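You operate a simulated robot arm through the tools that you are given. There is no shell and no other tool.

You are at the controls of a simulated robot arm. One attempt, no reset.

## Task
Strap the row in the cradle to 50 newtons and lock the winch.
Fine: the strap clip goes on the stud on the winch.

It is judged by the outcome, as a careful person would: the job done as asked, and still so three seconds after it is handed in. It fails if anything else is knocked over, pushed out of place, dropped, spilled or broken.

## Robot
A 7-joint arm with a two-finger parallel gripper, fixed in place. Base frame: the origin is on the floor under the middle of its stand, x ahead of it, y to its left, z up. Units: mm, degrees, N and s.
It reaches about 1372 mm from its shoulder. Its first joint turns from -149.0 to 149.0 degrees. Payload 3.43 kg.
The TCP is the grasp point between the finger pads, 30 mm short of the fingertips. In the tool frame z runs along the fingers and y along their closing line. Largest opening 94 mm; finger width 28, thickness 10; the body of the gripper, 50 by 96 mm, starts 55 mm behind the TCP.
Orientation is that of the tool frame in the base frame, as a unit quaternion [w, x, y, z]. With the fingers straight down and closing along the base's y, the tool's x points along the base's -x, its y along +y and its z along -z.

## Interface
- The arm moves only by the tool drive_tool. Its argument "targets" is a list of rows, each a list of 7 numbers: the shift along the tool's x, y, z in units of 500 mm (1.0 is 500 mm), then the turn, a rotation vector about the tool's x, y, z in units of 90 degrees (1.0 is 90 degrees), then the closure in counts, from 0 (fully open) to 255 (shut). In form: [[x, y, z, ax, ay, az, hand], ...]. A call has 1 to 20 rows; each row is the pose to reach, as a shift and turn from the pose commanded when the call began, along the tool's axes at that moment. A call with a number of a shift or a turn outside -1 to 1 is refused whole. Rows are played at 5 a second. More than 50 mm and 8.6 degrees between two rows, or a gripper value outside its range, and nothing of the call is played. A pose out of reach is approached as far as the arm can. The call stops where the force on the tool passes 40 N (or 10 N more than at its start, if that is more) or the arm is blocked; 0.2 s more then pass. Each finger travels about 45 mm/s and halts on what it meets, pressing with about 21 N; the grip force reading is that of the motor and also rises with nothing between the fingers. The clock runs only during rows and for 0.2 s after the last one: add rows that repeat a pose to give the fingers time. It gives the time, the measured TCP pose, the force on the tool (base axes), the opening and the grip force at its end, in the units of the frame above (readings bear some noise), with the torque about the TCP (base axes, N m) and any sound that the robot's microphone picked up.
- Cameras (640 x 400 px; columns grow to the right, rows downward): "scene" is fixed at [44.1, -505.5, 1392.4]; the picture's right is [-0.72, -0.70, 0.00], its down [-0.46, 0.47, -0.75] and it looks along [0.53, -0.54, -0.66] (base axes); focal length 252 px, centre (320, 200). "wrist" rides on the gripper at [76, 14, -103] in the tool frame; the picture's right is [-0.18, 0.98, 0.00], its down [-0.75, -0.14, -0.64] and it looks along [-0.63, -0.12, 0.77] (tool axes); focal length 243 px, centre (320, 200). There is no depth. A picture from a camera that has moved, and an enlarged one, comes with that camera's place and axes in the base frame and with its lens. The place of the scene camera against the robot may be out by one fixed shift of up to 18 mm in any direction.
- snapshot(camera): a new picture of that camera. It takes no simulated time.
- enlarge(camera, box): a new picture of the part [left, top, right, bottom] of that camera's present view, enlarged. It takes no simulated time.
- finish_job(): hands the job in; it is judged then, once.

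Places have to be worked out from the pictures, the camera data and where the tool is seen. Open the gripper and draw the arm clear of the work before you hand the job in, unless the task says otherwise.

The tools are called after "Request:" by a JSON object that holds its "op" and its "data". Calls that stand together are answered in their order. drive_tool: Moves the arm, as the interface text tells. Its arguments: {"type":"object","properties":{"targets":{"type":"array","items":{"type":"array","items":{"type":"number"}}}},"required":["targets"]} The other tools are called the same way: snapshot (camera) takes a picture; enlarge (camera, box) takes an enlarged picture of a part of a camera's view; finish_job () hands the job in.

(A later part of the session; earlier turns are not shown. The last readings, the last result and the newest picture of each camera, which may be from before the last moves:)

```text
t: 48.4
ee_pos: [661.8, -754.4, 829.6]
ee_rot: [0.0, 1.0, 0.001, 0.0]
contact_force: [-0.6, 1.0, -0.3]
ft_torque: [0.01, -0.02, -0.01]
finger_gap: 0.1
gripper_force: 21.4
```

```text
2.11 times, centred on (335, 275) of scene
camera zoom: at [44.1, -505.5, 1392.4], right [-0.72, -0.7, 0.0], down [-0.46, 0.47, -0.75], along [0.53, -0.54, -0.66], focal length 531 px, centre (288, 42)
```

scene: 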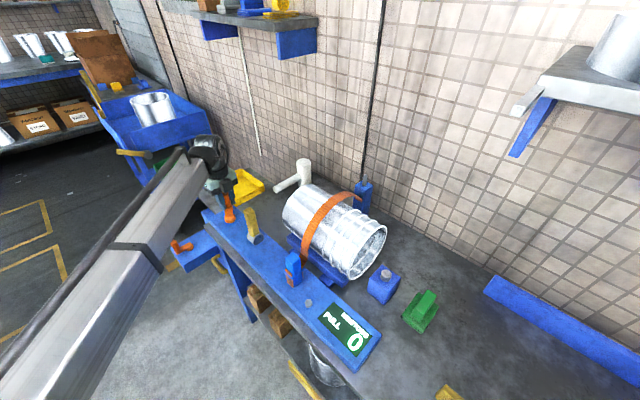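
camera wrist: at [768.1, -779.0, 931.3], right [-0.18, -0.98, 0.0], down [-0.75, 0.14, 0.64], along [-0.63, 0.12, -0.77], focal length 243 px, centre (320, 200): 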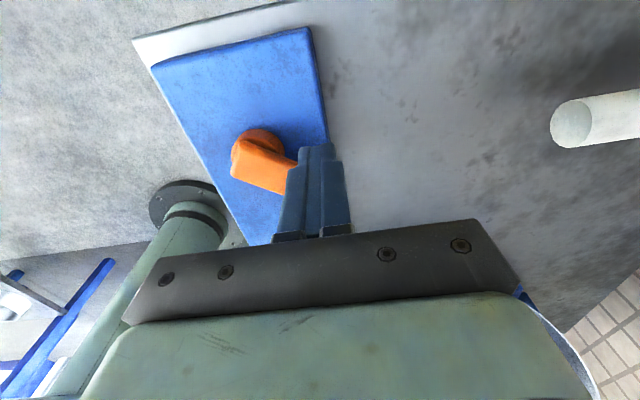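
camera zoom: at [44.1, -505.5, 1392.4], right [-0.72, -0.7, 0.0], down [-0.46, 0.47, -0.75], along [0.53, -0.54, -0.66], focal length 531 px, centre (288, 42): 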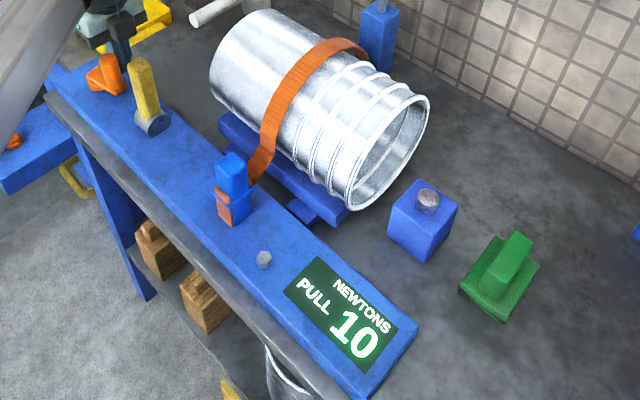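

Still 10 with the knob near 255°. I continue another 20° while watching the force and reading.

Request:
{"op": "drive_tool", "data": {"targets": [[-0.0056, -0.005, 0, 0, 0, 0, 255], [-0.0106, -0.0106, 0, 0, 0, 0, 255], [-0.0152, -0.0164, 0, 0, 0, 0, 255], [-0.0192, -0.0228, 0, 0, 0, 0, 255], [-0.0192, -0.0228, 0, 0, 0, 0, 255]]}}

Request:
{"op": "enlarge", "data": {"camera": "scene", "box": [180, 160, 280, 260]}}

Request:
{"op": "enlarge", "data": {"camera": "scene", "box": [270, 180, 400, 370]}}

```text
t: 49.6
ee_pos: [653.3, -743.1, 829.4]
ee_rot: [0.0, 1.0, 0.001, 0.0]
contact_force: [-0.4, -0.3, -0.9]
ft_torque: [0.02, -0.03, -0.01]
finger_gap: 0.0
gripper_force: 21.2
```

```text
4.00 times, centred on (230, 210) of scene
camera zoom: at [44.1, -505.5, 1392.4], right [-0.72, -0.7, 0.0], down [-0.46, 0.47, -0.75], along [0.53, -0.54, -0.66], focal length 1008 px, centre (680, 160)
```

zoom: 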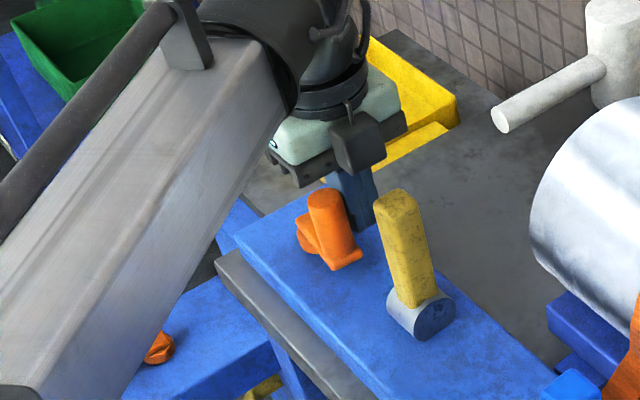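

```text
2.11 times, centred on (335, 275) of scene
camera zoom: at [44.1, -505.5, 1392.4], right [-0.72, -0.7, 0.0], down [-0.46, 0.47, -0.75], along [0.53, -0.54, -0.66], focal length 531 px, centre (288, 42)
```

zoom: 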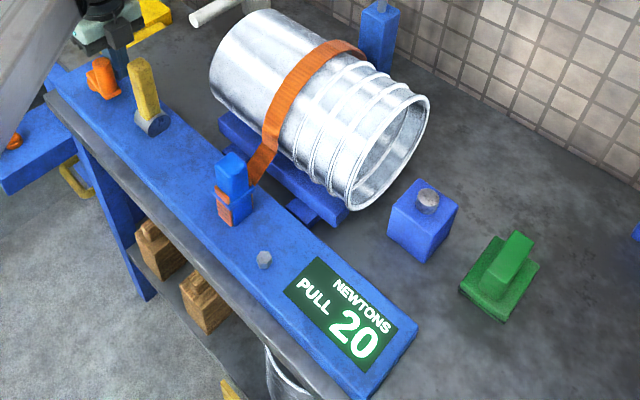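

It now reads 20 N, so the display steps in tens and clockwise cranking is working. I continue 15°.

Request:
{"op": "drive_tool", "data": {"targets": [[-0.0036, -0.0066, 0, 0, 0, 0, 255], [-0.0064, -0.0136, 0, 0, 0, 0, 255], [-0.0086, -0.0208, 0, 0, 0, 0, 255], [-0.0086, -0.0208, 0, 0, 0, 0, 255]]}}

Request:
{"op": "enlarge", "data": {"camera": "scene", "box": [180, 160, 280, 260]}}

Request:
{"op": "enlarge", "data": {"camera": "scene", "box": [300, 280, 400, 380]}}

```text
t: 50.6
ee_pos: [648.9, -731.8, 828.6]
ee_rot: [-0.001, 1.0, 0.0, 0.0]
contact_force: [0.6, -0.8, 0.6]
ft_torque: [-0.02, 0.01, 0.01]
finger_gap: 0.1
gripper_force: 20.2
```

```text
4.00 times, centred on (230, 210) of scene
camera zoom: at [44.1, -505.5, 1392.4], right [-0.72, -0.7, 0.0], down [-0.46, 0.47, -0.75], along [0.53, -0.54, -0.66], focal length 1008 px, centre (680, 160)
```

zoom: 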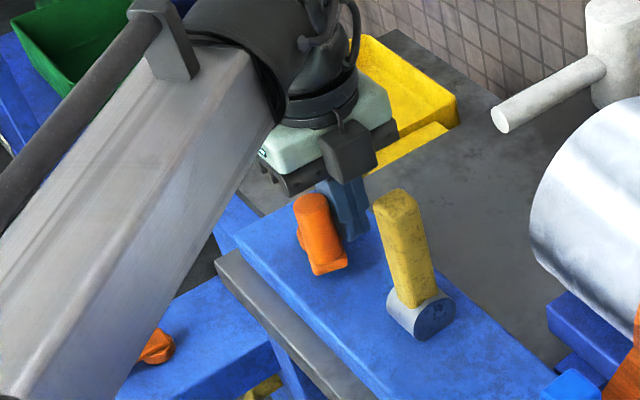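

```text
4.00 times, centred on (350, 330) of scene
camera zoom: at [44.1, -505.5, 1392.4], right [-0.72, -0.7, 0.0], down [-0.46, 0.47, -0.75], along [0.53, -0.54, -0.66], focal length 1008 px, centre (200, -320)
```

zoom: 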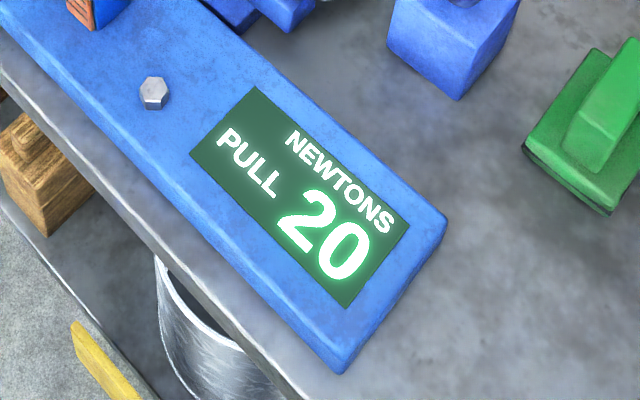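

Still 20. I push another 15°.

Request:
{"op": "drive_tool", "data": {"targets": [[-0.0016, -0.0072, 0, 0, 0, 0, 255], [-0.0026, -0.0148, 0, 0, 0, 0, 255], [-0.003, -0.0222, 0, 0, 0, 0, 255], [-0.003, -0.0222, 0, 0, 0, 0, 255]]}}

Request:
{"op": "enlarge", "data": {"camera": "scene", "box": [180, 160, 280, 260]}}

Request:
{"op": "enlarge", "data": {"camera": "scene", "box": [300, 280, 400, 380]}}

```text
t: 51.6
ee_pos: [647.9, -720.7, 828.9]
ee_rot: [-0.001, 1.0, 0.0, 0.0]
contact_force: [0.0, -0.3, 0.5]
ft_torque: [0.01, 0.01, -0.02]
finger_gap: 0.0
gripper_force: 20.9
```

```text
4.00 times, centred on (230, 210) of scene
camera zoom: at [44.1, -505.5, 1392.4], right [-0.72, -0.7, 0.0], down [-0.46, 0.47, -0.75], along [0.53, -0.54, -0.66], focal length 1008 px, centre (680, 160)
```

zoom: 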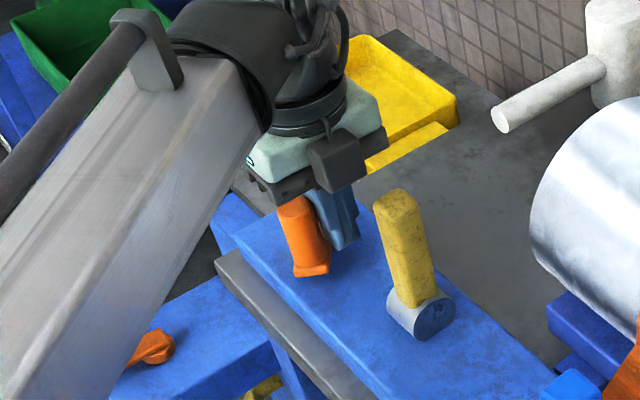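

```text
4.00 times, centred on (350, 330) of scene
camera zoom: at [44.1, -505.5, 1392.4], right [-0.72, -0.7, 0.0], down [-0.46, 0.47, -0.75], along [0.53, -0.54, -0.66], focal length 1008 px, centre (200, -320)
```

zoom: 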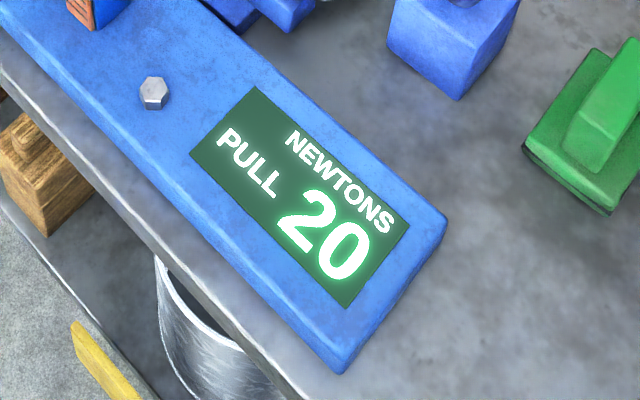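

Still 20 with the knob near 303°. Another 15°.

Request:
{"op": "drive_tool", "data": {"targets": [[0.0004, -0.0074, 0, 0, 0, 0, 255], [0.0014, -0.015, 0, 0, 0, 0, 255], [0.003, -0.0222, 0, 0, 0, 0, 255], [0.003, -0.0222, 0, 0, 0, 0, 255]]}}

Request:
{"op": "enlarge", "data": {"camera": "scene", "box": [180, 160, 280, 260]}}

Request:
{"op": "enlarge", "data": {"camera": "scene", "box": [300, 280, 400, 380]}}

```text
t: 52.6
ee_pos: [649.1, -709.4, 830.6]
ee_rot: [0.0, 1.0, 0.001, 0.0]
contact_force: [0.8, -2.8, 0.5]
ft_torque: [-0.04, -0.01, -0.07]
finger_gap: 0.0
gripper_force: 21.3
```

```text
4.00 times, centred on (230, 210) of scene
camera zoom: at [44.1, -505.5, 1392.4], right [-0.72, -0.7, 0.0], down [-0.46, 0.47, -0.75], along [0.53, -0.54, -0.66], focal length 1008 px, centre (680, 160)
```

zoom: 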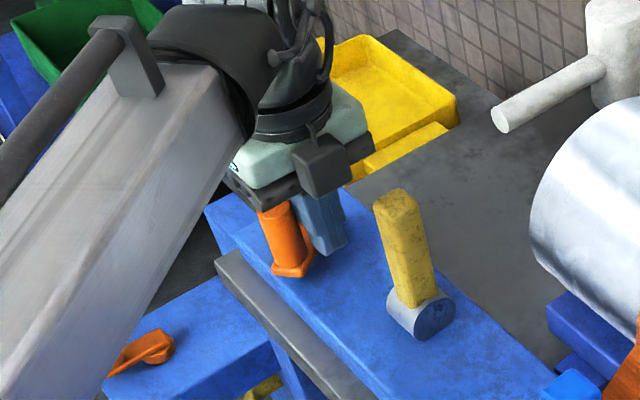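

```text
4.00 times, centred on (350, 330) of scene
camera zoom: at [44.1, -505.5, 1392.4], right [-0.72, -0.7, 0.0], down [-0.46, 0.47, -0.75], along [0.53, -0.54, -0.66], focal length 1008 px, centre (200, -320)
```

zoom: 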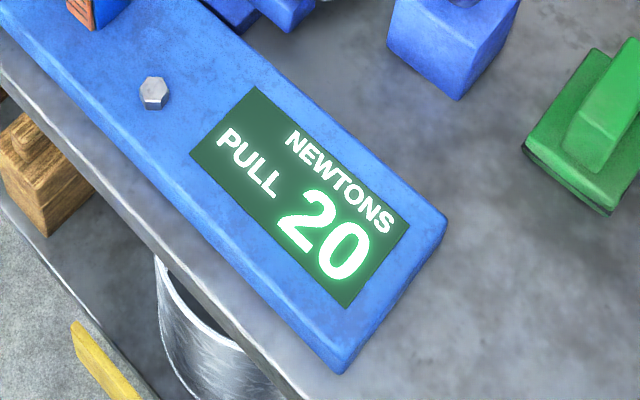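

Still 20. I continue.

Request:
{"op": "drive_tool", "data": {"targets": [[0.0022, -0.0072, 0, 0, 0, 0, 255], [0.005, -0.0142, 0, 0, 0, 0, 255], [0.0086, -0.0208, 0, 0, 0, 0, 255], [0.0086, -0.0208, 0, 0, 0, 0, 255]]}}

Request:
{"op": "enlarge", "data": {"camera": "scene", "box": [180, 160, 280, 260]}}

Request:
{"op": "enlarge", "data": {"camera": "scene", "box": [300, 280, 400, 380]}}

```text
t: 53.6
ee_pos: [652.7, -699.7, 828.4]
ee_rot: [0.0, 1.0, 0.0, 0.0]
contact_force: [-0.6, -0.4, -0.5]
ft_torque: [-0.02, 0.01, 0.03]
finger_gap: 0.0
gripper_force: 21.2
```

```text
4.00 times, centred on (230, 210) of scene
camera zoom: at [44.1, -505.5, 1392.4], right [-0.72, -0.7, 0.0], down [-0.46, 0.47, -0.75], along [0.53, -0.54, -0.66], focal length 1008 px, centre (680, 160)
```

zoom: 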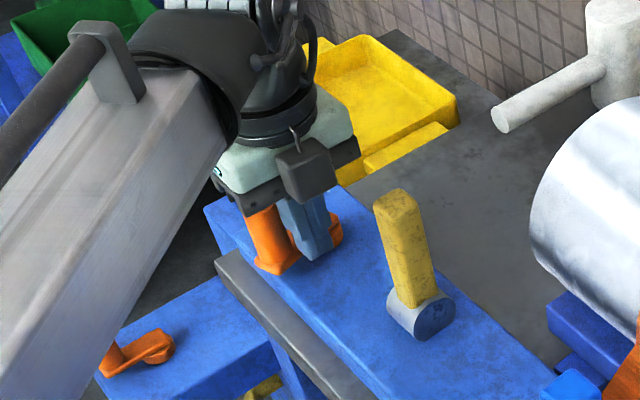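

```text
4.00 times, centred on (350, 330) of scene
camera zoom: at [44.1, -505.5, 1392.4], right [-0.72, -0.7, 0.0], down [-0.46, 0.47, -0.75], along [0.53, -0.54, -0.66], focal length 1008 px, centre (200, -320)
```

zoom: 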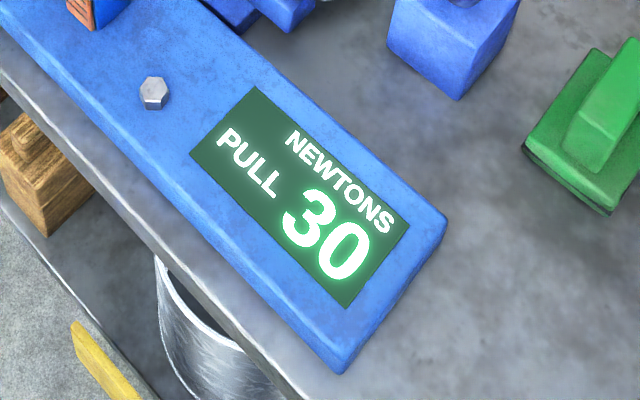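

Now 30 N at a knob angle of about 330°, so about 60° per 10 N. I continue 40° clockwise; I expect 30 turning to 40 near the end of this or the next push.

Request:
{"op": "drive_tool", "data": {"targets": [[0.004, -0.0064, 0, 0, 0, 0, 255], [0.0086, -0.0122, 0, 0, 0, 0, 255], [0.0136, -0.0178, 0, 0, 0, 0, 255], [0.0192, -0.0228, 0, 0, 0, 0, 255], [0.025, -0.0274, 0, 0, 0, 0, 255], [0.0314, -0.0314, 0, 0, 0, 0, 255], [0.038, -0.035, 0, 0, 0, 0, 255], [0.045, -0.0378, 0, 0, 0, 0, 255], [0.045, -0.0378, 0, 0, 0, 0, 255]]}}

Request:
{"op": "enlarge", "data": {"camera": "scene", "box": [180, 160, 280, 260]}}

Request:
{"op": "enlarge", "data": {"camera": "scene", "box": [300, 280, 400, 380]}}

Request:
{"op": "snapshot", "data": {"camera": "wrist"}}

```text
t: 55.6
ee_pos: [676.0, -681.4, 828.7]
ee_rot: [0.0, 1.0, 0.001, 0.0]
contact_force: [-0.4, 0.5, 0.4]
ft_torque: [0.01, -0.03, 0.03]
finger_gap: 0.1
gripper_force: 21.1
```

```text
4.00 times, centred on (230, 210) of scene
camera zoom: at [44.1, -505.5, 1392.4], right [-0.72, -0.7, 0.0], down [-0.46, 0.47, -0.75], along [0.53, -0.54, -0.66], focal length 1008 px, centre (680, 160)
```

zoom: 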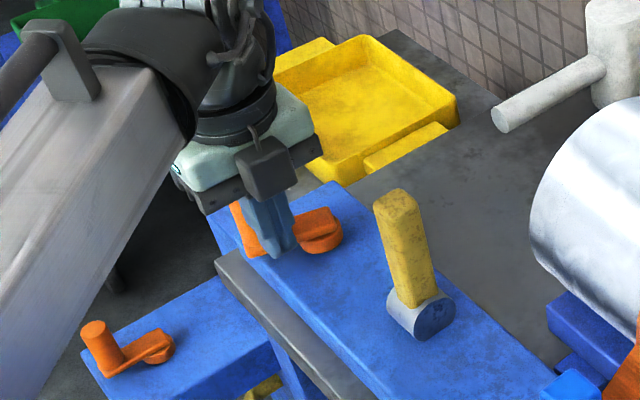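

```text
4.00 times, centred on (350, 330) of scene
camera zoom: at [44.1, -505.5, 1392.4], right [-0.72, -0.7, 0.0], down [-0.46, 0.47, -0.75], along [0.53, -0.54, -0.66], focal length 1008 px, centre (200, -320)
```

zoom: 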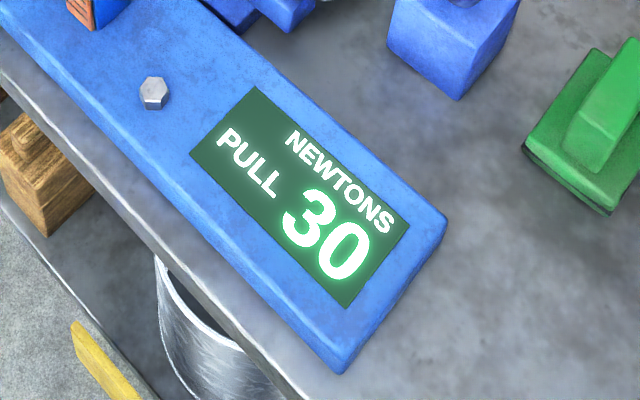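

```text
taken
camera wrist: at [752.5, -695.9, 932.2], right [-0.18, -0.98, 0.0], down [-0.75, 0.14, 0.64], along [-0.63, 0.12, -0.77], focal length 243 px, centre (320, 200)
```

wrist: 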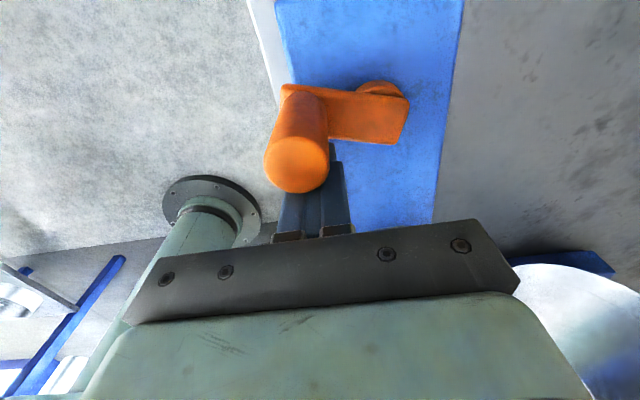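

Still 30 with the knob at about 373°. I push 15° more.

Request:
{"op": "drive_tool", "data": {"targets": [[0.0072, -0.0022, 0, 0, 0, 0, 255], [0.0144, -0.0038, 0, 0, 0, 0, 255], [0.022, -0.0048, 0, 0, 0, 0, 255], [0.022, -0.0048, 0, 0, 0, 0, 255]]}}

Request:
{"op": "enlarge", "data": {"camera": "wrist", "box": [220, 60, 420, 240]}}

Request:
{"op": "enlarge", "data": {"camera": "scene", "box": [300, 280, 400, 380]}}

```text
t: 56.6
ee_pos: [686.3, -678.0, 828.0]
ee_rot: [0.0, 1.0, 0.001, 0.0]
contact_force: [-0.8, -0.6, -0.7]
ft_torque: [-0.01, -0.01, -0.02]
finger_gap: 0.1
gripper_force: 21.0
```

```text
2.22 times, centred on (320, 150) of wrist
camera zoom: at [763.7, -693.4, 932.1], right [-0.18, -0.98, 0.0], down [-0.75, 0.14, 0.64], along [-0.63, 0.12, -0.77], focal length 539 px, centre (320, 311)
```

zoom: 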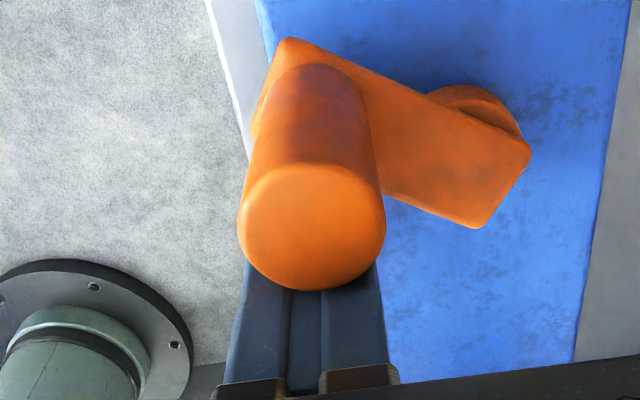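

```text
4.00 times, centred on (350, 330) of scene
camera zoom: at [44.1, -505.5, 1392.4], right [-0.72, -0.7, 0.0], down [-0.46, 0.47, -0.75], along [0.53, -0.54, -0.66], focal length 1008 px, centre (200, -320)
```

zoom: 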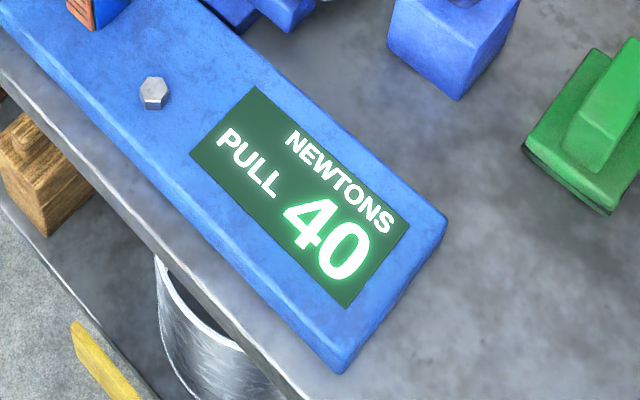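

40 N at a knob angle of about 389°. The 50 step should come near 440–450°; I push 30° further, then fine steps.

Request:
{"op": "drive_tool", "data": {"targets": [[0.0074, -0.0004, 0, 0, 0, 0, 255], [0.0148, 0, 0, 0, 0, 0, 255], [0.0224, 0.001, 0, 0, 0, 0, 255], [0.0296, 0.0026, 0, 0, 0, 0, 255], [0.0368, 0.0048, 0, 0, 0, 0, 255], [0.0438, 0.0076, 0, 0, 0, 0, 255], [0.0438, 0.0076, 0, 0, 0, 0, 255]]}}

Request:
{"op": "enlarge", "data": {"camera": "wrist", "box": [220, 60, 420, 240]}}

Request:
{"op": "enlarge", "data": {"camera": "scene", "box": [300, 280, 400, 380]}}

```text
t: 58.2
ee_pos: [708.7, -681.9, 828.9]
ee_rot: [0.0, 1.0, 0.001, -0.001]
contact_force: [0.4, 0.0, -0.1]
ft_torque: [-0.03, 0.02, -0.03]
finger_gap: 0.1
gripper_force: 21.2
```

```text
2.22 times, centred on (320, 150) of wrist
camera zoom: at [785.6, -696.2, 932.2], right [-0.18, -0.98, 0.0], down [-0.75, 0.14, 0.64], along [-0.63, 0.12, -0.77], focal length 539 px, centre (320, 311)
```

zoom: 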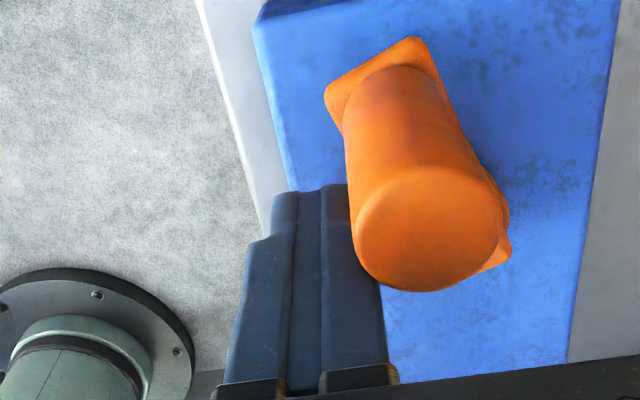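

```text
4.00 times, centred on (350, 330) of scene
camera zoom: at [44.1, -505.5, 1392.4], right [-0.72, -0.7, 0.0], down [-0.46, 0.47, -0.75], along [0.53, -0.54, -0.66], focal length 1008 px, centre (200, -320)
```

zoom: 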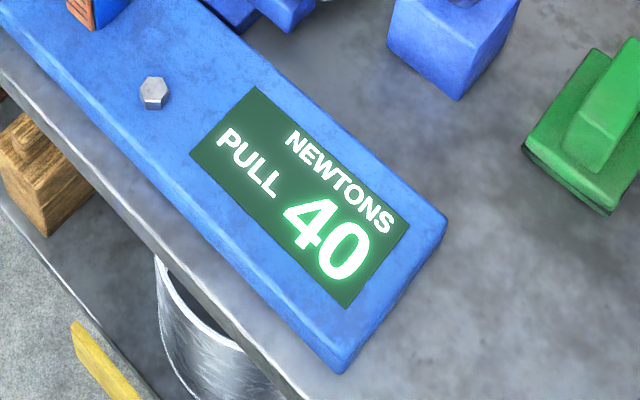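

Still 40 with the knob at about 428°. I go on in 5–7° steps now.

Request:
{"op": "drive_tool", "data": {"targets": [[0.0033, 0.0018, 0, 0, 0, 0, 255], [0.0066, 0.0036, 0, 0, 0, 0, 255], [0.0092, 0.0052, 0, 0, 0, 0, 255], [0.0092, 0.0052, 0, 0, 0, 0, 255]]}}

Request:
{"op": "enlarge", "data": {"camera": "scene", "box": [300, 280, 400, 380]}}

Request:
{"op": "enlarge", "data": {"camera": "wrist", "box": [220, 60, 420, 240]}}

```text
t: 59.2
ee_pos: [712.4, -685.2, 828.1]
ee_rot: [0.0, 1.0, 0.001, 0.002]
contact_force: [-0.3, -0.1, 0.1]
ft_torque: [-0.02, -0.05, 0.03]
finger_gap: 0.1
gripper_force: 21.0
```

```text
4.00 times, centred on (350, 330) of scene
camera zoom: at [44.1, -505.5, 1392.4], right [-0.72, -0.7, 0.0], down [-0.46, 0.47, -0.75], along [0.53, -0.54, -0.66], focal length 1008 px, centre (200, -320)
```

zoom: 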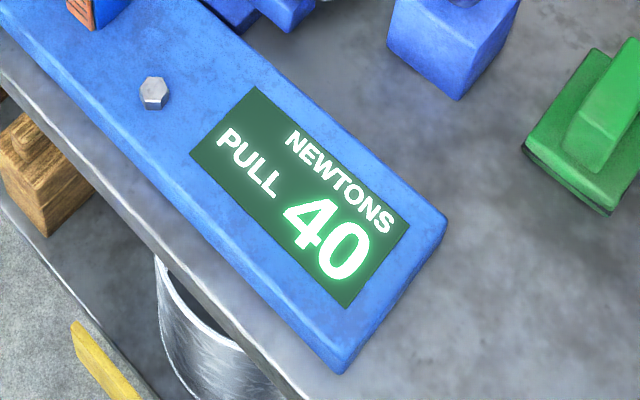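

```text
2.22 times, centred on (320, 150) of wrist
camera zoom: at [790.3, -699.6, 931.6], right [-0.18, -0.98, 0.0], down [-0.75, 0.14, 0.64], along [-0.63, 0.12, -0.77], focal length 539 px, centre (320, 311)
```

zoom: 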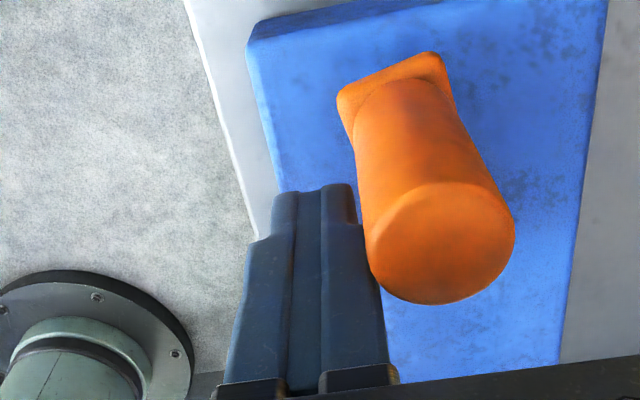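

Still 40 at about 436°. Next ~5°.

Request:
{"op": "drive_tool", "data": {"targets": [[0.0031, 0.0021, 0, 0, 0, 0, 255], [0.0062, 0.0042, 0, 0, 0, 0, 255], [0.0062, 0.0042, 0, 0, 0, 0, 255]]}}

Request:
{"op": "enlarge", "data": {"camera": "scene", "box": [300, 280, 400, 380]}}

Request:
{"op": "enlarge", "data": {"camera": "wrist", "box": [220, 60, 420, 240]}}

```text
t: 60.0
ee_pos: [715.4, -687.1, 829.0]
ee_rot: [0.0, 1.0, 0.001, 0.0]
contact_force: [0.3, -0.9, 0.3]
ft_torque: [-0.01, 0.0, -0.01]
finger_gap: 0.0
gripper_force: 20.6
```

```text
4.00 times, centred on (350, 330) of scene
camera zoom: at [44.1, -505.5, 1392.4], right [-0.72, -0.7, 0.0], down [-0.46, 0.47, -0.75], along [0.53, -0.54, -0.66], focal length 1008 px, centre (200, -320)
```

zoom: 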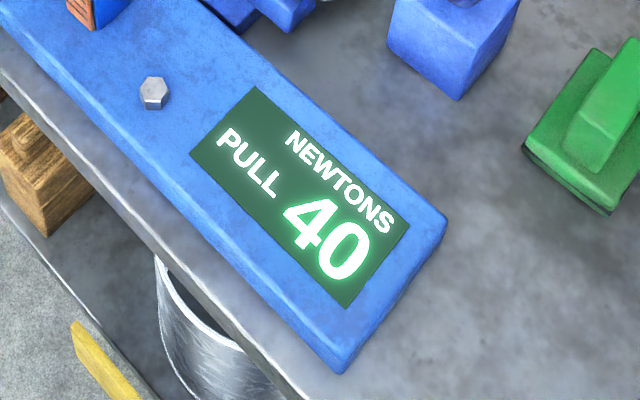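

```text
2.22 times, centred on (320, 150) of wrist
camera zoom: at [793.3, -702.0, 931.8], right [-0.18, -0.98, 0.0], down [-0.75, 0.14, 0.64], along [-0.63, 0.12, -0.77], focal length 539 px, centre (320, 311)
```

zoom: 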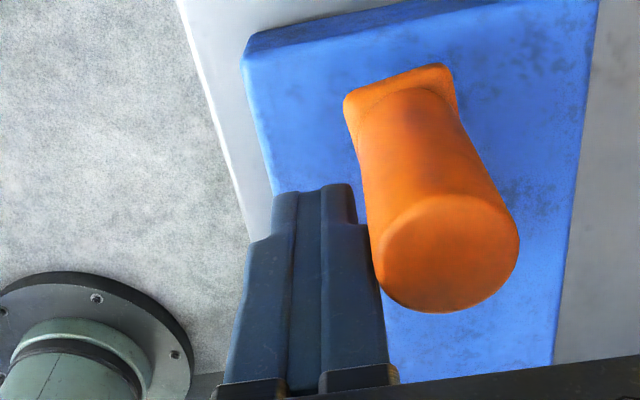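

Still 40 at about 441°. Another 5°.

Request:
{"op": "drive_tool", "data": {"targets": [[0.0029, 0.0023, 0, 0, 0, 0, 255], [0.0058, 0.0046, 0, 0, 0, 0, 255], [0.0058, 0.0046, 0, 0, 0, 0, 255]]}}

Request:
{"op": "enlarge", "data": {"camera": "scene", "box": [300, 280, 400, 380]}}

Request:
{"op": "enlarge", "data": {"camera": "wrist", "box": [220, 60, 420, 240]}}

```text
t: 60.8
ee_pos: [720.2, -689.1, 829.1]
ee_rot: [0.0, 1.0, 0.0, -0.001]
contact_force: [-0.1, 0.5, 0.0]
ft_torque: [0.0, 0.04, 0.02]
finger_gap: 0.0
gripper_force: 20.6
```

```text
4.00 times, centred on (350, 330) of scene
camera zoom: at [44.1, -505.5, 1392.4], right [-0.72, -0.7, 0.0], down [-0.46, 0.47, -0.75], along [0.53, -0.54, -0.66], focal length 1008 px, centre (200, -320)
```

zoom: 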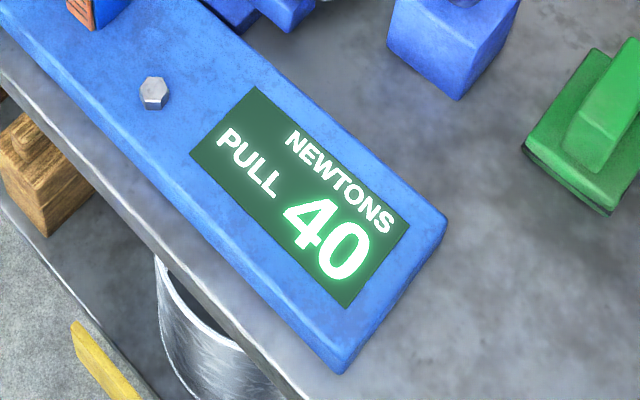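

```text
2.22 times, centred on (320, 150) of wrist
camera zoom: at [796.5, -704.6, 932.0], right [-0.18, -0.98, 0.0], down [-0.75, 0.14, 0.64], along [-0.63, 0.12, -0.77], focal length 539 px, centre (320, 311)
```

zoom: 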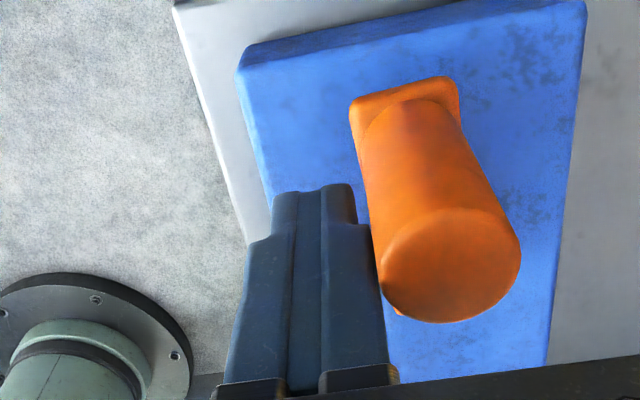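

Still 40 at about 446°. Another 5°.

Request:
{"op": "drive_tool", "data": {"targets": [[0.0026, 0.0027, 0, 0, 0, 0, 255], [0.0052, 0.0054, 0, 0, 0, 0, 255], [0.0052, 0.0054, 0, 0, 0, 0, 255]]}}

Request:
{"op": "enlarge", "data": {"camera": "scene", "box": [300, 280, 400, 380]}}

Request:
{"op": "enlarge", "data": {"camera": "wrist", "box": [220, 60, 420, 240]}}

```text
t: 61.6
ee_pos: [721.7, -692.3, 828.7]
ee_rot: [0.001, 1.0, 0.001, 0.0]
contact_force: [-0.3, 0.7, 0.8]
ft_torque: [-0.01, -0.01, 0.03]
finger_gap: 0.2
gripper_force: 21.0
```

```text
4.00 times, centred on (350, 330) of scene
camera zoom: at [44.1, -505.5, 1392.4], right [-0.72, -0.7, 0.0], down [-0.46, 0.47, -0.75], along [0.53, -0.54, -0.66], focal length 1008 px, centre (200, -320)
```

zoom: 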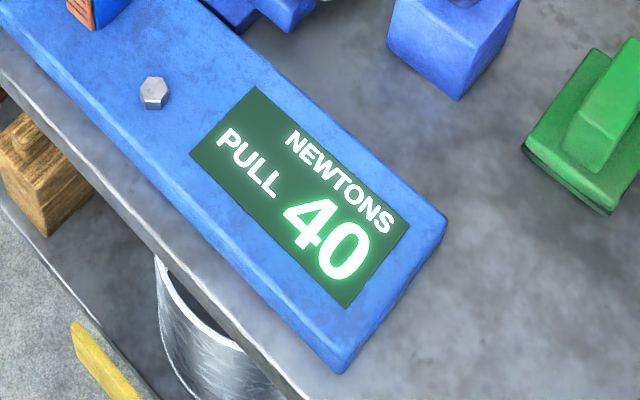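

```text
2.22 times, centred on (320, 150) of wrist
camera zoom: at [798.8, -707.1, 932.0], right [-0.18, -0.98, 0.0], down [-0.75, 0.14, 0.64], along [-0.63, 0.12, -0.77], focal length 539 px, centre (320, 311)
```

zoom: 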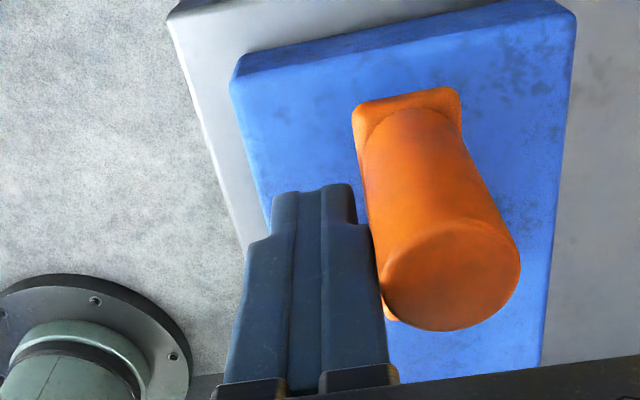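

Still 40 at about 450°. Another 5°.

Request:
{"op": "drive_tool", "data": {"targets": [[0.0025, 0.0028, 0, 0, 0, 0, 255], [0.005, 0.0056, 0, 0, 0, 0, 255], [0.005, 0.0056, 0, 0, 0, 0, 255]]}}

Request:
{"op": "enlarge", "data": {"camera": "scene", "box": [300, 280, 400, 380]}}

Request:
{"op": "enlarge", "data": {"camera": "wrist", "box": [220, 60, 420, 240]}}

```text
t: 62.4
ee_pos: [724.3, -694.7, 829.8]
ee_rot: [0.0, 1.0, 0.001, 0.0]
contact_force: [-0.2, -0.2, 0.6]
ft_torque: [0.01, 0.0, -0.01]
finger_gap: 0.0
gripper_force: 20.7
```

```text
4.00 times, centred on (350, 330) of scene
camera zoom: at [44.1, -505.5, 1392.4], right [-0.72, -0.7, 0.0], down [-0.46, 0.47, -0.75], along [0.53, -0.54, -0.66], focal length 1008 px, centre (200, -320)
```

zoom: 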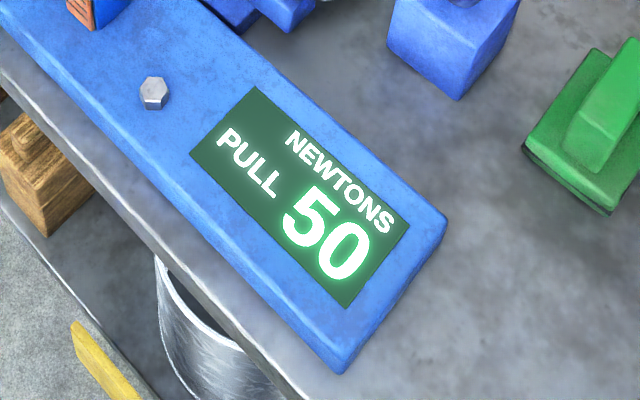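

```text
2.22 times, centred on (320, 150) of wrist
camera zoom: at [801.1, -709.8, 932.4], right [-0.18, -0.98, 0.0], down [-0.75, 0.14, 0.64], along [-0.63, 0.12, -0.77], focal length 539 px, centre (320, 311)
```

zoom: 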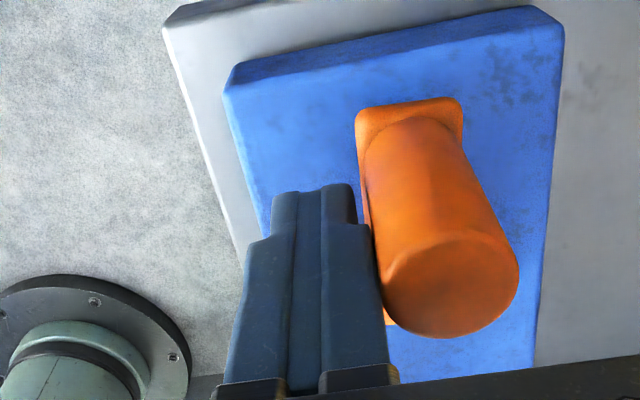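

50 N is showing, just past the changeover at about 452°. As the display steps in tens, I push a bit further (about 13°) to sit inside the 50 band and not on its edge.

Request:
{"op": "drive_tool", "data": {"targets": [[0.0022, 0.0031, 0, 0, 0, 0, 255], [0.0044, 0.0062, 0, 0, 0, 0, 255], [0.0074, 0.0114, 0, 0, 0, 0, 255], [0.0102, 0.0166, 0, 0, 0, 0, 255], [0.0102, 0.0166, 0, 0, 0, 0, 255]]}}

Request:
{"op": "enlarge", "data": {"camera": "scene", "box": [300, 280, 400, 380]}}

Request:
{"op": "enlarge", "data": {"camera": "wrist", "box": [220, 60, 420, 240]}}

```text
t: 63.6
ee_pos: [729.7, -703.6, 828.5]
ee_rot: [-0.001, 1.0, 0.001, 0.0]
contact_force: [-0.3, 0.1, 0.4]
ft_torque: [0.01, -0.01, 0.0]
finger_gap: 0.0
gripper_force: 20.9
```

```text
4.00 times, centred on (350, 330) of scene
camera zoom: at [44.1, -505.5, 1392.4], right [-0.72, -0.7, 0.0], down [-0.46, 0.47, -0.75], along [0.53, -0.54, -0.66], focal length 1008 px, centre (200, -320)
```

zoom: 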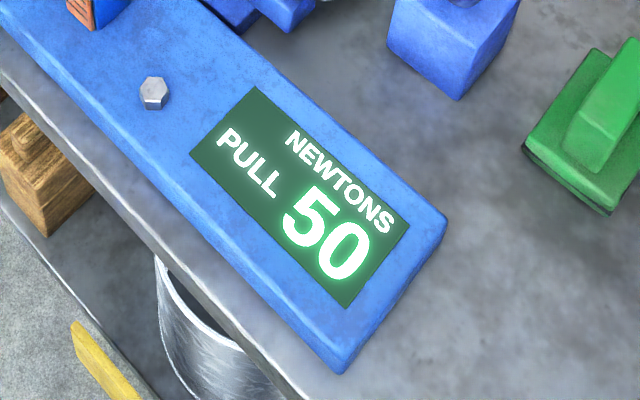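

```text
2.22 times, centred on (320, 150) of wrist
camera zoom: at [806.0, -718.6, 932.5], right [-0.18, -0.98, 0.0], down [-0.75, 0.14, 0.64], along [-0.63, 0.12, -0.77], focal length 539 px, centre (320, 311)
```

zoom: 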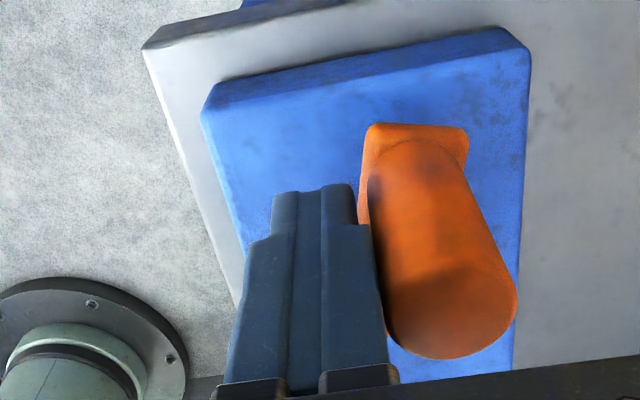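

50 still shows, with the knob at about 465°, roughly 13° past the change. I add a final 5° nudge.

Request:
{"op": "drive_tool", "data": {"targets": [[0.0014, 0.0035, 0, 0, 0, 0, 255], [0.0028, 0.007, 0, 0, 0, 0, 255], [0.0028, 0.007, 0, 0, 0, 0, 255]]}}

Request:
{"op": "enlarge", "data": {"camera": "scene", "box": [300, 280, 400, 380]}}

Request:
{"op": "enlarge", "data": {"camera": "scene", "box": [280, 180, 370, 290]}}

```text
t: 64.4
ee_pos: [730.7, -707.4, 829.2]
ee_rot: [0.0, 1.0, 0.0, 0.0]
contact_force: [-0.2, 0.0, 0.0]
ft_torque: [-0.01, -0.01, 0.01]
finger_gap: 0.0
gripper_force: 21.4
```

```text
4.00 times, centred on (350, 330) of scene
camera zoom: at [44.1, -505.5, 1392.4], right [-0.72, -0.7, 0.0], down [-0.46, 0.47, -0.75], along [0.53, -0.54, -0.66], focal length 1008 px, centre (200, -320)
```

zoom: 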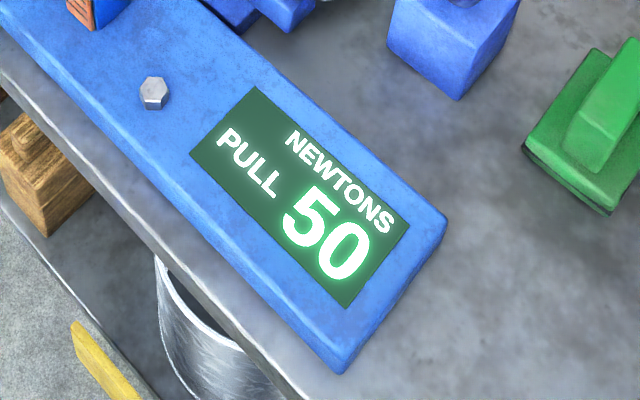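

```text
3.64 times, centred on (325, 235) of scene
camera zoom: at [44.1, -505.5, 1392.4], right [-0.72, -0.7, 0.0], down [-0.46, 0.47, -0.75], along [0.53, -0.54, -0.66], focal length 917 px, centre (302, 73)
```

zoom: 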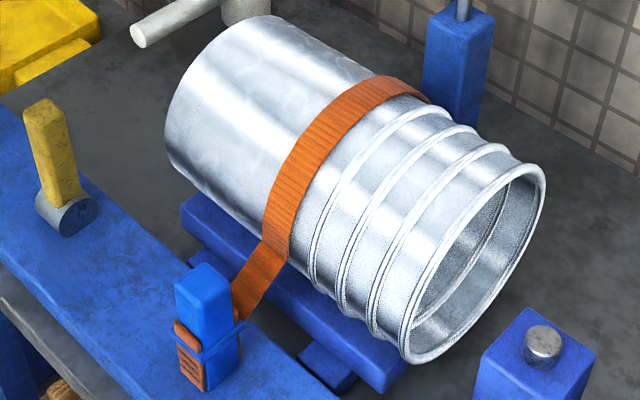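

The strap is snug now and the display reads 50. I back the fingers off the knob and rise to see whether the reading holds.

Request:
{"op": "drive_tool", "data": {"targets": [[-0.001, -0.006, 0, 0, 0, 0, 255], [-0.002, -0.012, 0, 0, 0, 0, 255], [-0.002, -0.012, -0.04, 0, 0, 0, 255], [-0.002, -0.012, -0.12, 0, 0, 0, 255], [-0.002, -0.012, -0.2, 0, 0, 0, 255], [-0.002, -0.012, -0.28, 0, 0, 0, 255], [-0.002, -0.012, -0.32, 0, 0, 0, 255], [-0.002, -0.012, -0.32, 0, 0, 0, 255]]}}

Request:
{"op": "snapshot", "data": {"camera": "scene"}}

Request:
{"op": "enlarge", "data": {"camera": "scene", "box": [200, 190, 280, 260]}}

Request:
{"op": "snapshot", "data": {"camera": "wrist"}}

```text
t: 66.2
ee_pos: [729.7, -700.2, 989.3]
ee_rot: [0.0, 1.0, 0.001, -0.001]
contact_force: [1.0, -0.7, 0.6]
ft_torque: [-0.02, -0.01, 0.01]
finger_gap: 0.0
gripper_force: 20.7
```

```text
taken
```

scene: 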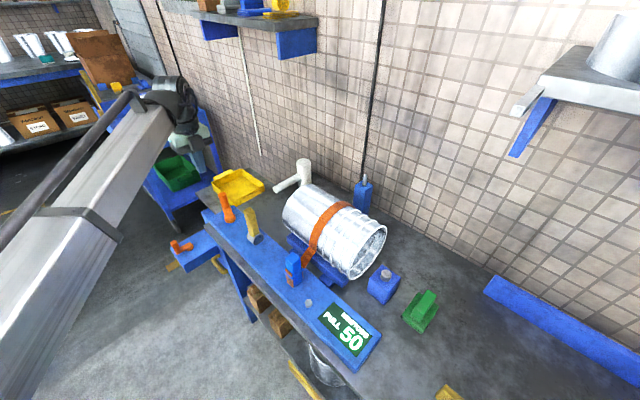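

```text
5.71 times, centred on (240, 225) of scene
camera zoom: at [44.1, -505.5, 1392.4], right [-0.72, -0.7, 0.0], down [-0.46, 0.47, -0.75], along [0.53, -0.54, -0.66], focal length 1441 px, centre (777, 57)
```

zoom: 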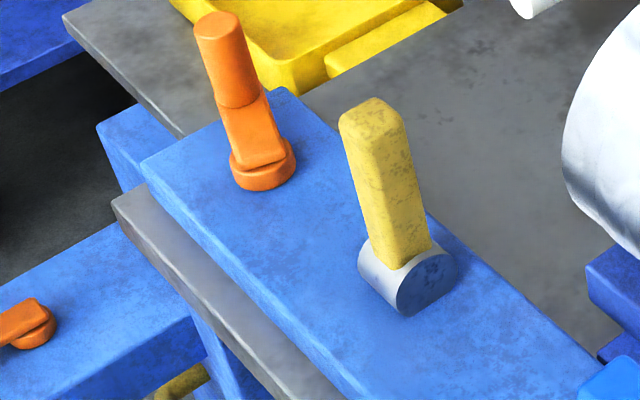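

```text
taken
camera wrist: at [806.8, -714.5, 1092.4], right [-0.18, -0.98, 0.0], down [-0.75, 0.14, 0.64], along [-0.63, 0.12, -0.77], focal length 243 px, centre (320, 200)
```

wrist: 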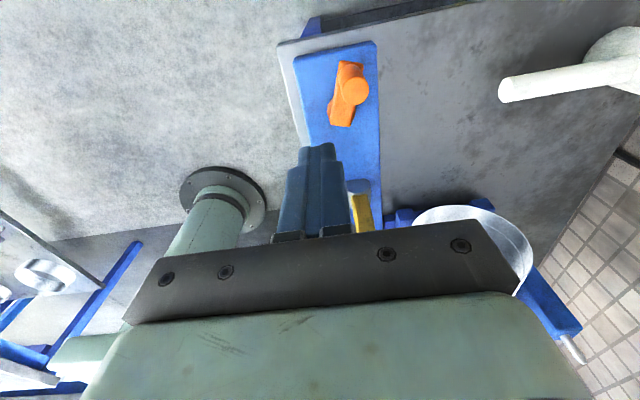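

The reading holds at 50 with the hand away. Now I examine the yellow lock lever closely.

Request:
{"op": "enlarge", "data": {"camera": "scene", "box": [235, 195, 275, 250]}}

Request:
{"op": "enlarge", "data": {"camera": "scene", "box": [165, 195, 225, 275]}}

```text
7.27 times, centred on (255, 222) of scene
camera zoom: at [44.1, -505.5, 1392.4], right [-0.72, -0.7, 0.0], down [-0.46, 0.47, -0.75], along [0.53, -0.54, -0.66], focal length 1834 px, centre (793, 36)
```

zoom: 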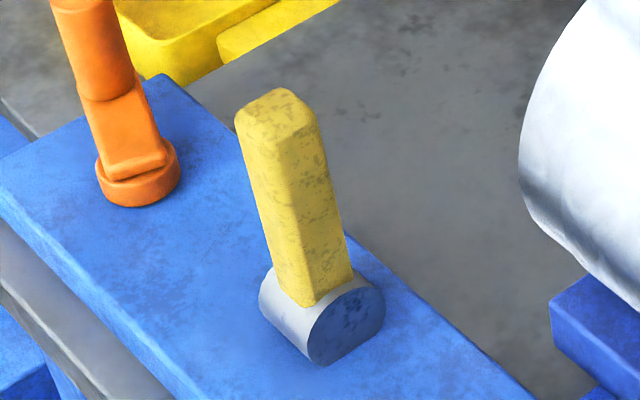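

```text
5.00 times, centred on (195, 235) of scene
camera zoom: at [44.1, -505.5, 1392.4], right [-0.72, -0.7, 0.0], down [-0.46, 0.47, -0.75], along [0.53, -0.54, -0.66], focal length 1261 px, centre (945, 25)
```

zoom: 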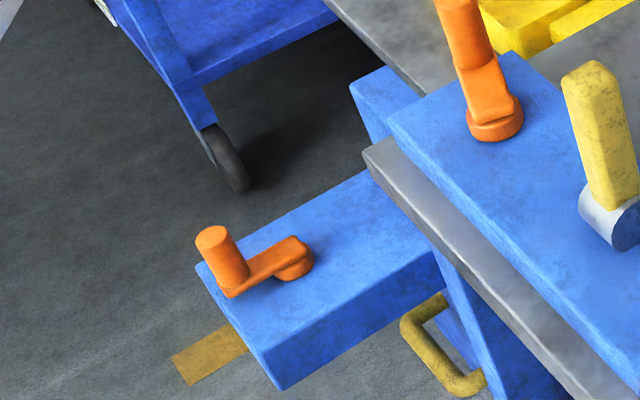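

The lever is a yellow bar about 20 × 22 mm, standing vertical to z≈890 on a drum whose axis runs along x, so it swings in the y–z plane. I move above it, yawing back so the fingers close along x, with the fingers open.

Request:
{"op": "drive_tool", "data": {"targets": [[-0.03, 0.005, 0.002, 0, 0, -0.0833, 0], [-0.06, 0.01, 0.005, 0, 0, -0.1667, 0], [-0.09, 0.016, 0.007, 0, 0, -0.25, 0], [-0.12, 0.021, 0.01, 0, 0, -0.3333, 0], [-0.15, 0.026, 0.012, 0, 0, -0.4167, 0], [-0.18, 0.031, 0.014, 0, 0, -0.5, 0], [-0.21, 0.036, 0.017, 0, 0, -0.5833, 0], [-0.24, 0.041, 0.019, 0, 0, -0.6667, 0], [-0.27, 0.047, 0.021, 0, 0, -0.75, 0], [-0.3, 0.052, 0.024, 0, 0, -0.8333, 0], [-0.33, 0.057, 0.026, 0, 0, -0.9167, 0], [-0.35, 0.062, 0.028, 0, 0, -1.0, 0], [-0.35, 0.062, 0.028, 0, 0, -1.0, 0]]}}

Request:
{"op": "snapshot", "data": {"camera": "wrist"}}

Request:
{"op": "enlarge", "data": {"camera": "wrist", "box": [240, 20, 400, 160]}}

Request:
{"op": "enlarge", "data": {"camera": "scene", "box": [200, 130, 380, 370]}}

```text
t: 69.0
ee_pos: [553.9, -732.1, 974.9]
ee_rot: [0.0, 0.706, 0.708, 0.0]
contact_force: [-0.2, -0.1, 0.3]
ft_torque: [0.0, 0.01, 0.0]
finger_gap: 93.9
gripper_force: 0.1
```

```text
taken
camera wrist: at [570.3, -656.1, 1078.5], right [0.98, -0.18, 0.0], down [-0.14, -0.75, 0.64], along [-0.12, -0.63, -0.77], focal length 243 px, centre (320, 200)
```

wrist: 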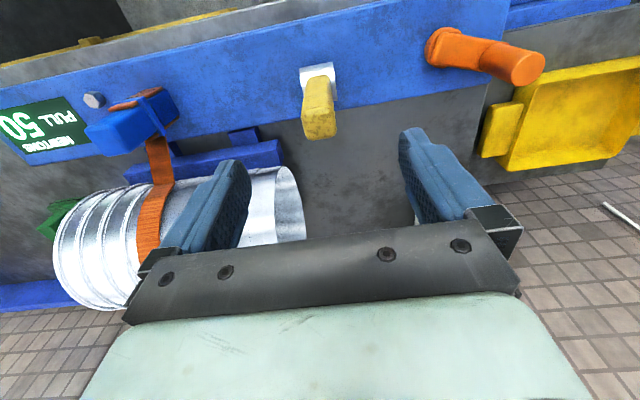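

```text
2.86 times, centred on (320, 90) of wrist
camera zoom: at [570.3, -656.1, 1078.5], right [0.98, -0.18, 0.0], down [-0.14, -0.75, 0.64], along [-0.12, -0.63, -0.77], focal length 693 px, centre (320, 514)
```

zoom: 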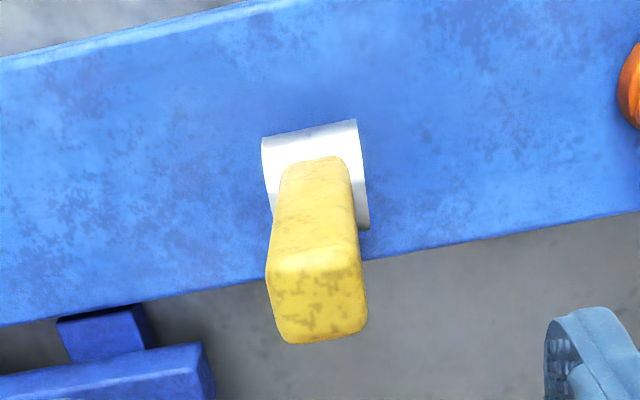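

```text
1.67 times, centred on (290, 250) of scene
camera zoom: at [44.1, -505.5, 1392.4], right [-0.72, -0.7, 0.0], down [-0.46, 0.47, -0.75], along [0.53, -0.54, -0.66], focal length 420 px, centre (370, 117)
```

zoom: 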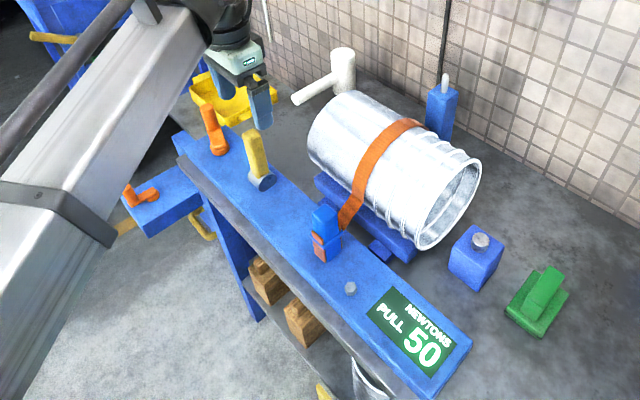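

The lever is centred under the TCP at (555, -732). I lower the open fingers around its top 45 mm and close.

Request:
{"op": "drive_tool", "data": {"targets": [[0, 0, 0.08, 0, 0, 0, 0], [0, 0, 0.15, 0, 0, 0, 0], [0, 0, 0.19, 0, 0, 0, 0], [0, 0, 0.206, 0, 0, 0, 0], [0, 0, 0.206, 0, 0, 0, 255], [0, 0, 0.206, 0, 0, 0, 255], [0, 0, 0.206, 0, 0, 0, 255], [0, 0, 0.206, 0, 0, 0, 255], [0, 0, 0.206, 0, 0, 0, 255], [0, 0, 0.206, 0, 0, 0, 255]]}}

Request:
{"op": "snapshot", "data": {"camera": "wrist"}}

Request:
{"op": "enlarge", "data": {"camera": "scene", "box": [200, 160, 380, 370]}}

```text
t: 71.2
ee_pos: [554.4, -732.4, 870.8]
ee_rot: [0.0, 0.707, 0.708, 0.0]
contact_force: [9.0, -0.2, 0.1]
ft_torque: [-0.02, 0.42, -0.02]
finger_gap: 30.2
gripper_force: 44.4
```

```text
taken
camera wrist: at [569.9, -656.5, 973.8], right [0.98, -0.18, 0.0], down [-0.14, -0.75, 0.64], along [-0.12, -0.63, -0.77], focal length 243 px, centre (320, 200)
```

wrist: 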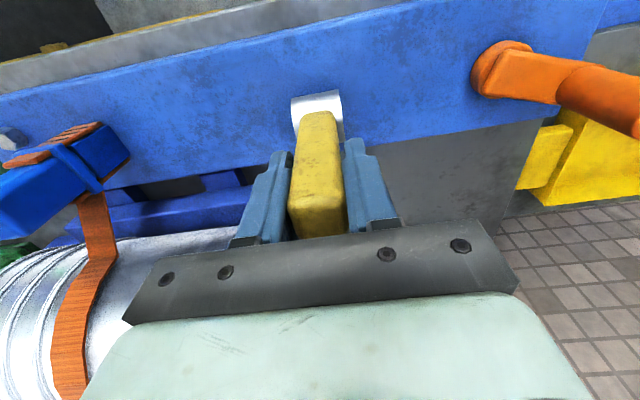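

```text
1.90 times, centred on (290, 265) of scene
camera zoom: at [44.1, -505.5, 1392.4], right [-0.72, -0.7, 0.0], down [-0.46, 0.47, -0.75], along [0.53, -0.54, -0.66], focal length 480 px, centre (377, 76)
```

zoom: 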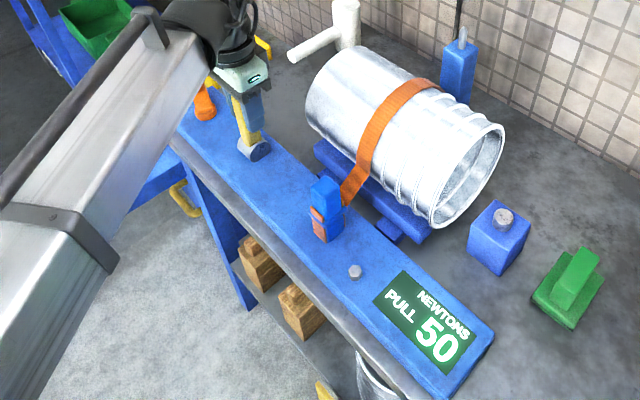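

Lever gripped (30 mm). I test a small move: about 8 mm toward +y, and look at the reaction.

Request:
{"op": "drive_tool", "data": {"targets": [[0.004, 0.0014, 0, 0, 0, 0, 255], [0.008, 0.0014, 0.0002, 0, 0, 0, 255], [0.012, 0.0014, 0.0004, 0, 0, 0, 255], [0.016, 0.0014, 0.0007, 0, 0, 0, 255], [0.016, 0.0014, 0.0007, 0, 0, 0, 255]]}}

Request:
{"op": "enlarge", "data": {"camera": "scene", "box": [235, 195, 275, 250]}}

Request:
{"op": "enlarge", "data": {"camera": "scene", "box": [300, 280, 400, 380]}}

```text
t: 72.4
ee_pos: [554.2, -725.7, 871.4]
ee_rot: [0.001, 0.707, 0.707, -0.001]
contact_force: [2.3, -15.7, -5.5]
ft_torque: [-1.18, 0.02, -0.04]
finger_gap: 30.1
gripper_force: 45.1
```

```text
7.27 times, centred on (255, 222) of scene
camera zoom: at [44.1, -505.5, 1392.4], right [-0.72, -0.7, 0.0], down [-0.46, 0.47, -0.75], along [0.53, -0.54, -0.66], focal length 1834 px, centre (793, 36)
```

zoom: 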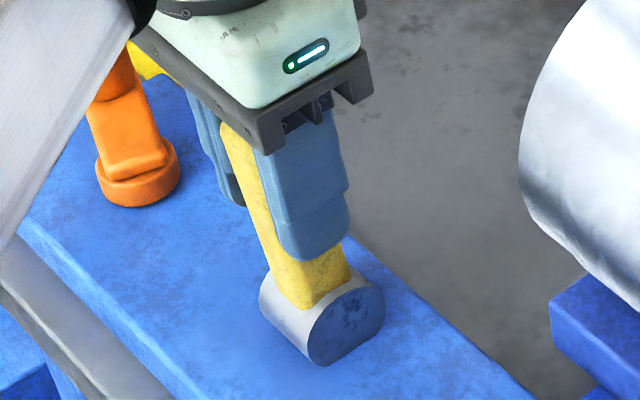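

```text
4.00 times, centred on (350, 330) of scene
camera zoom: at [44.1, -505.5, 1392.4], right [-0.72, -0.7, 0.0], down [-0.46, 0.47, -0.75], along [0.53, -0.54, -0.66], focal length 1008 px, centre (200, -320)
```

zoom: 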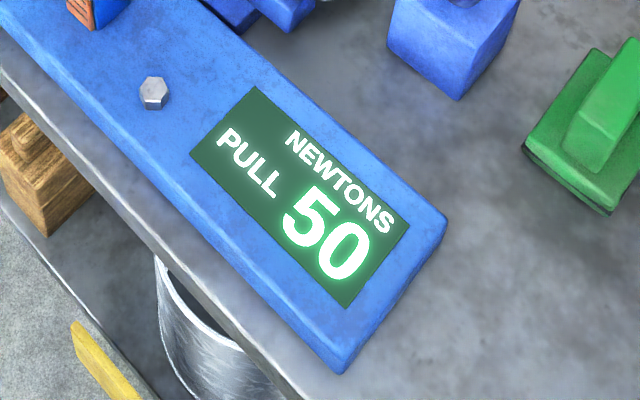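

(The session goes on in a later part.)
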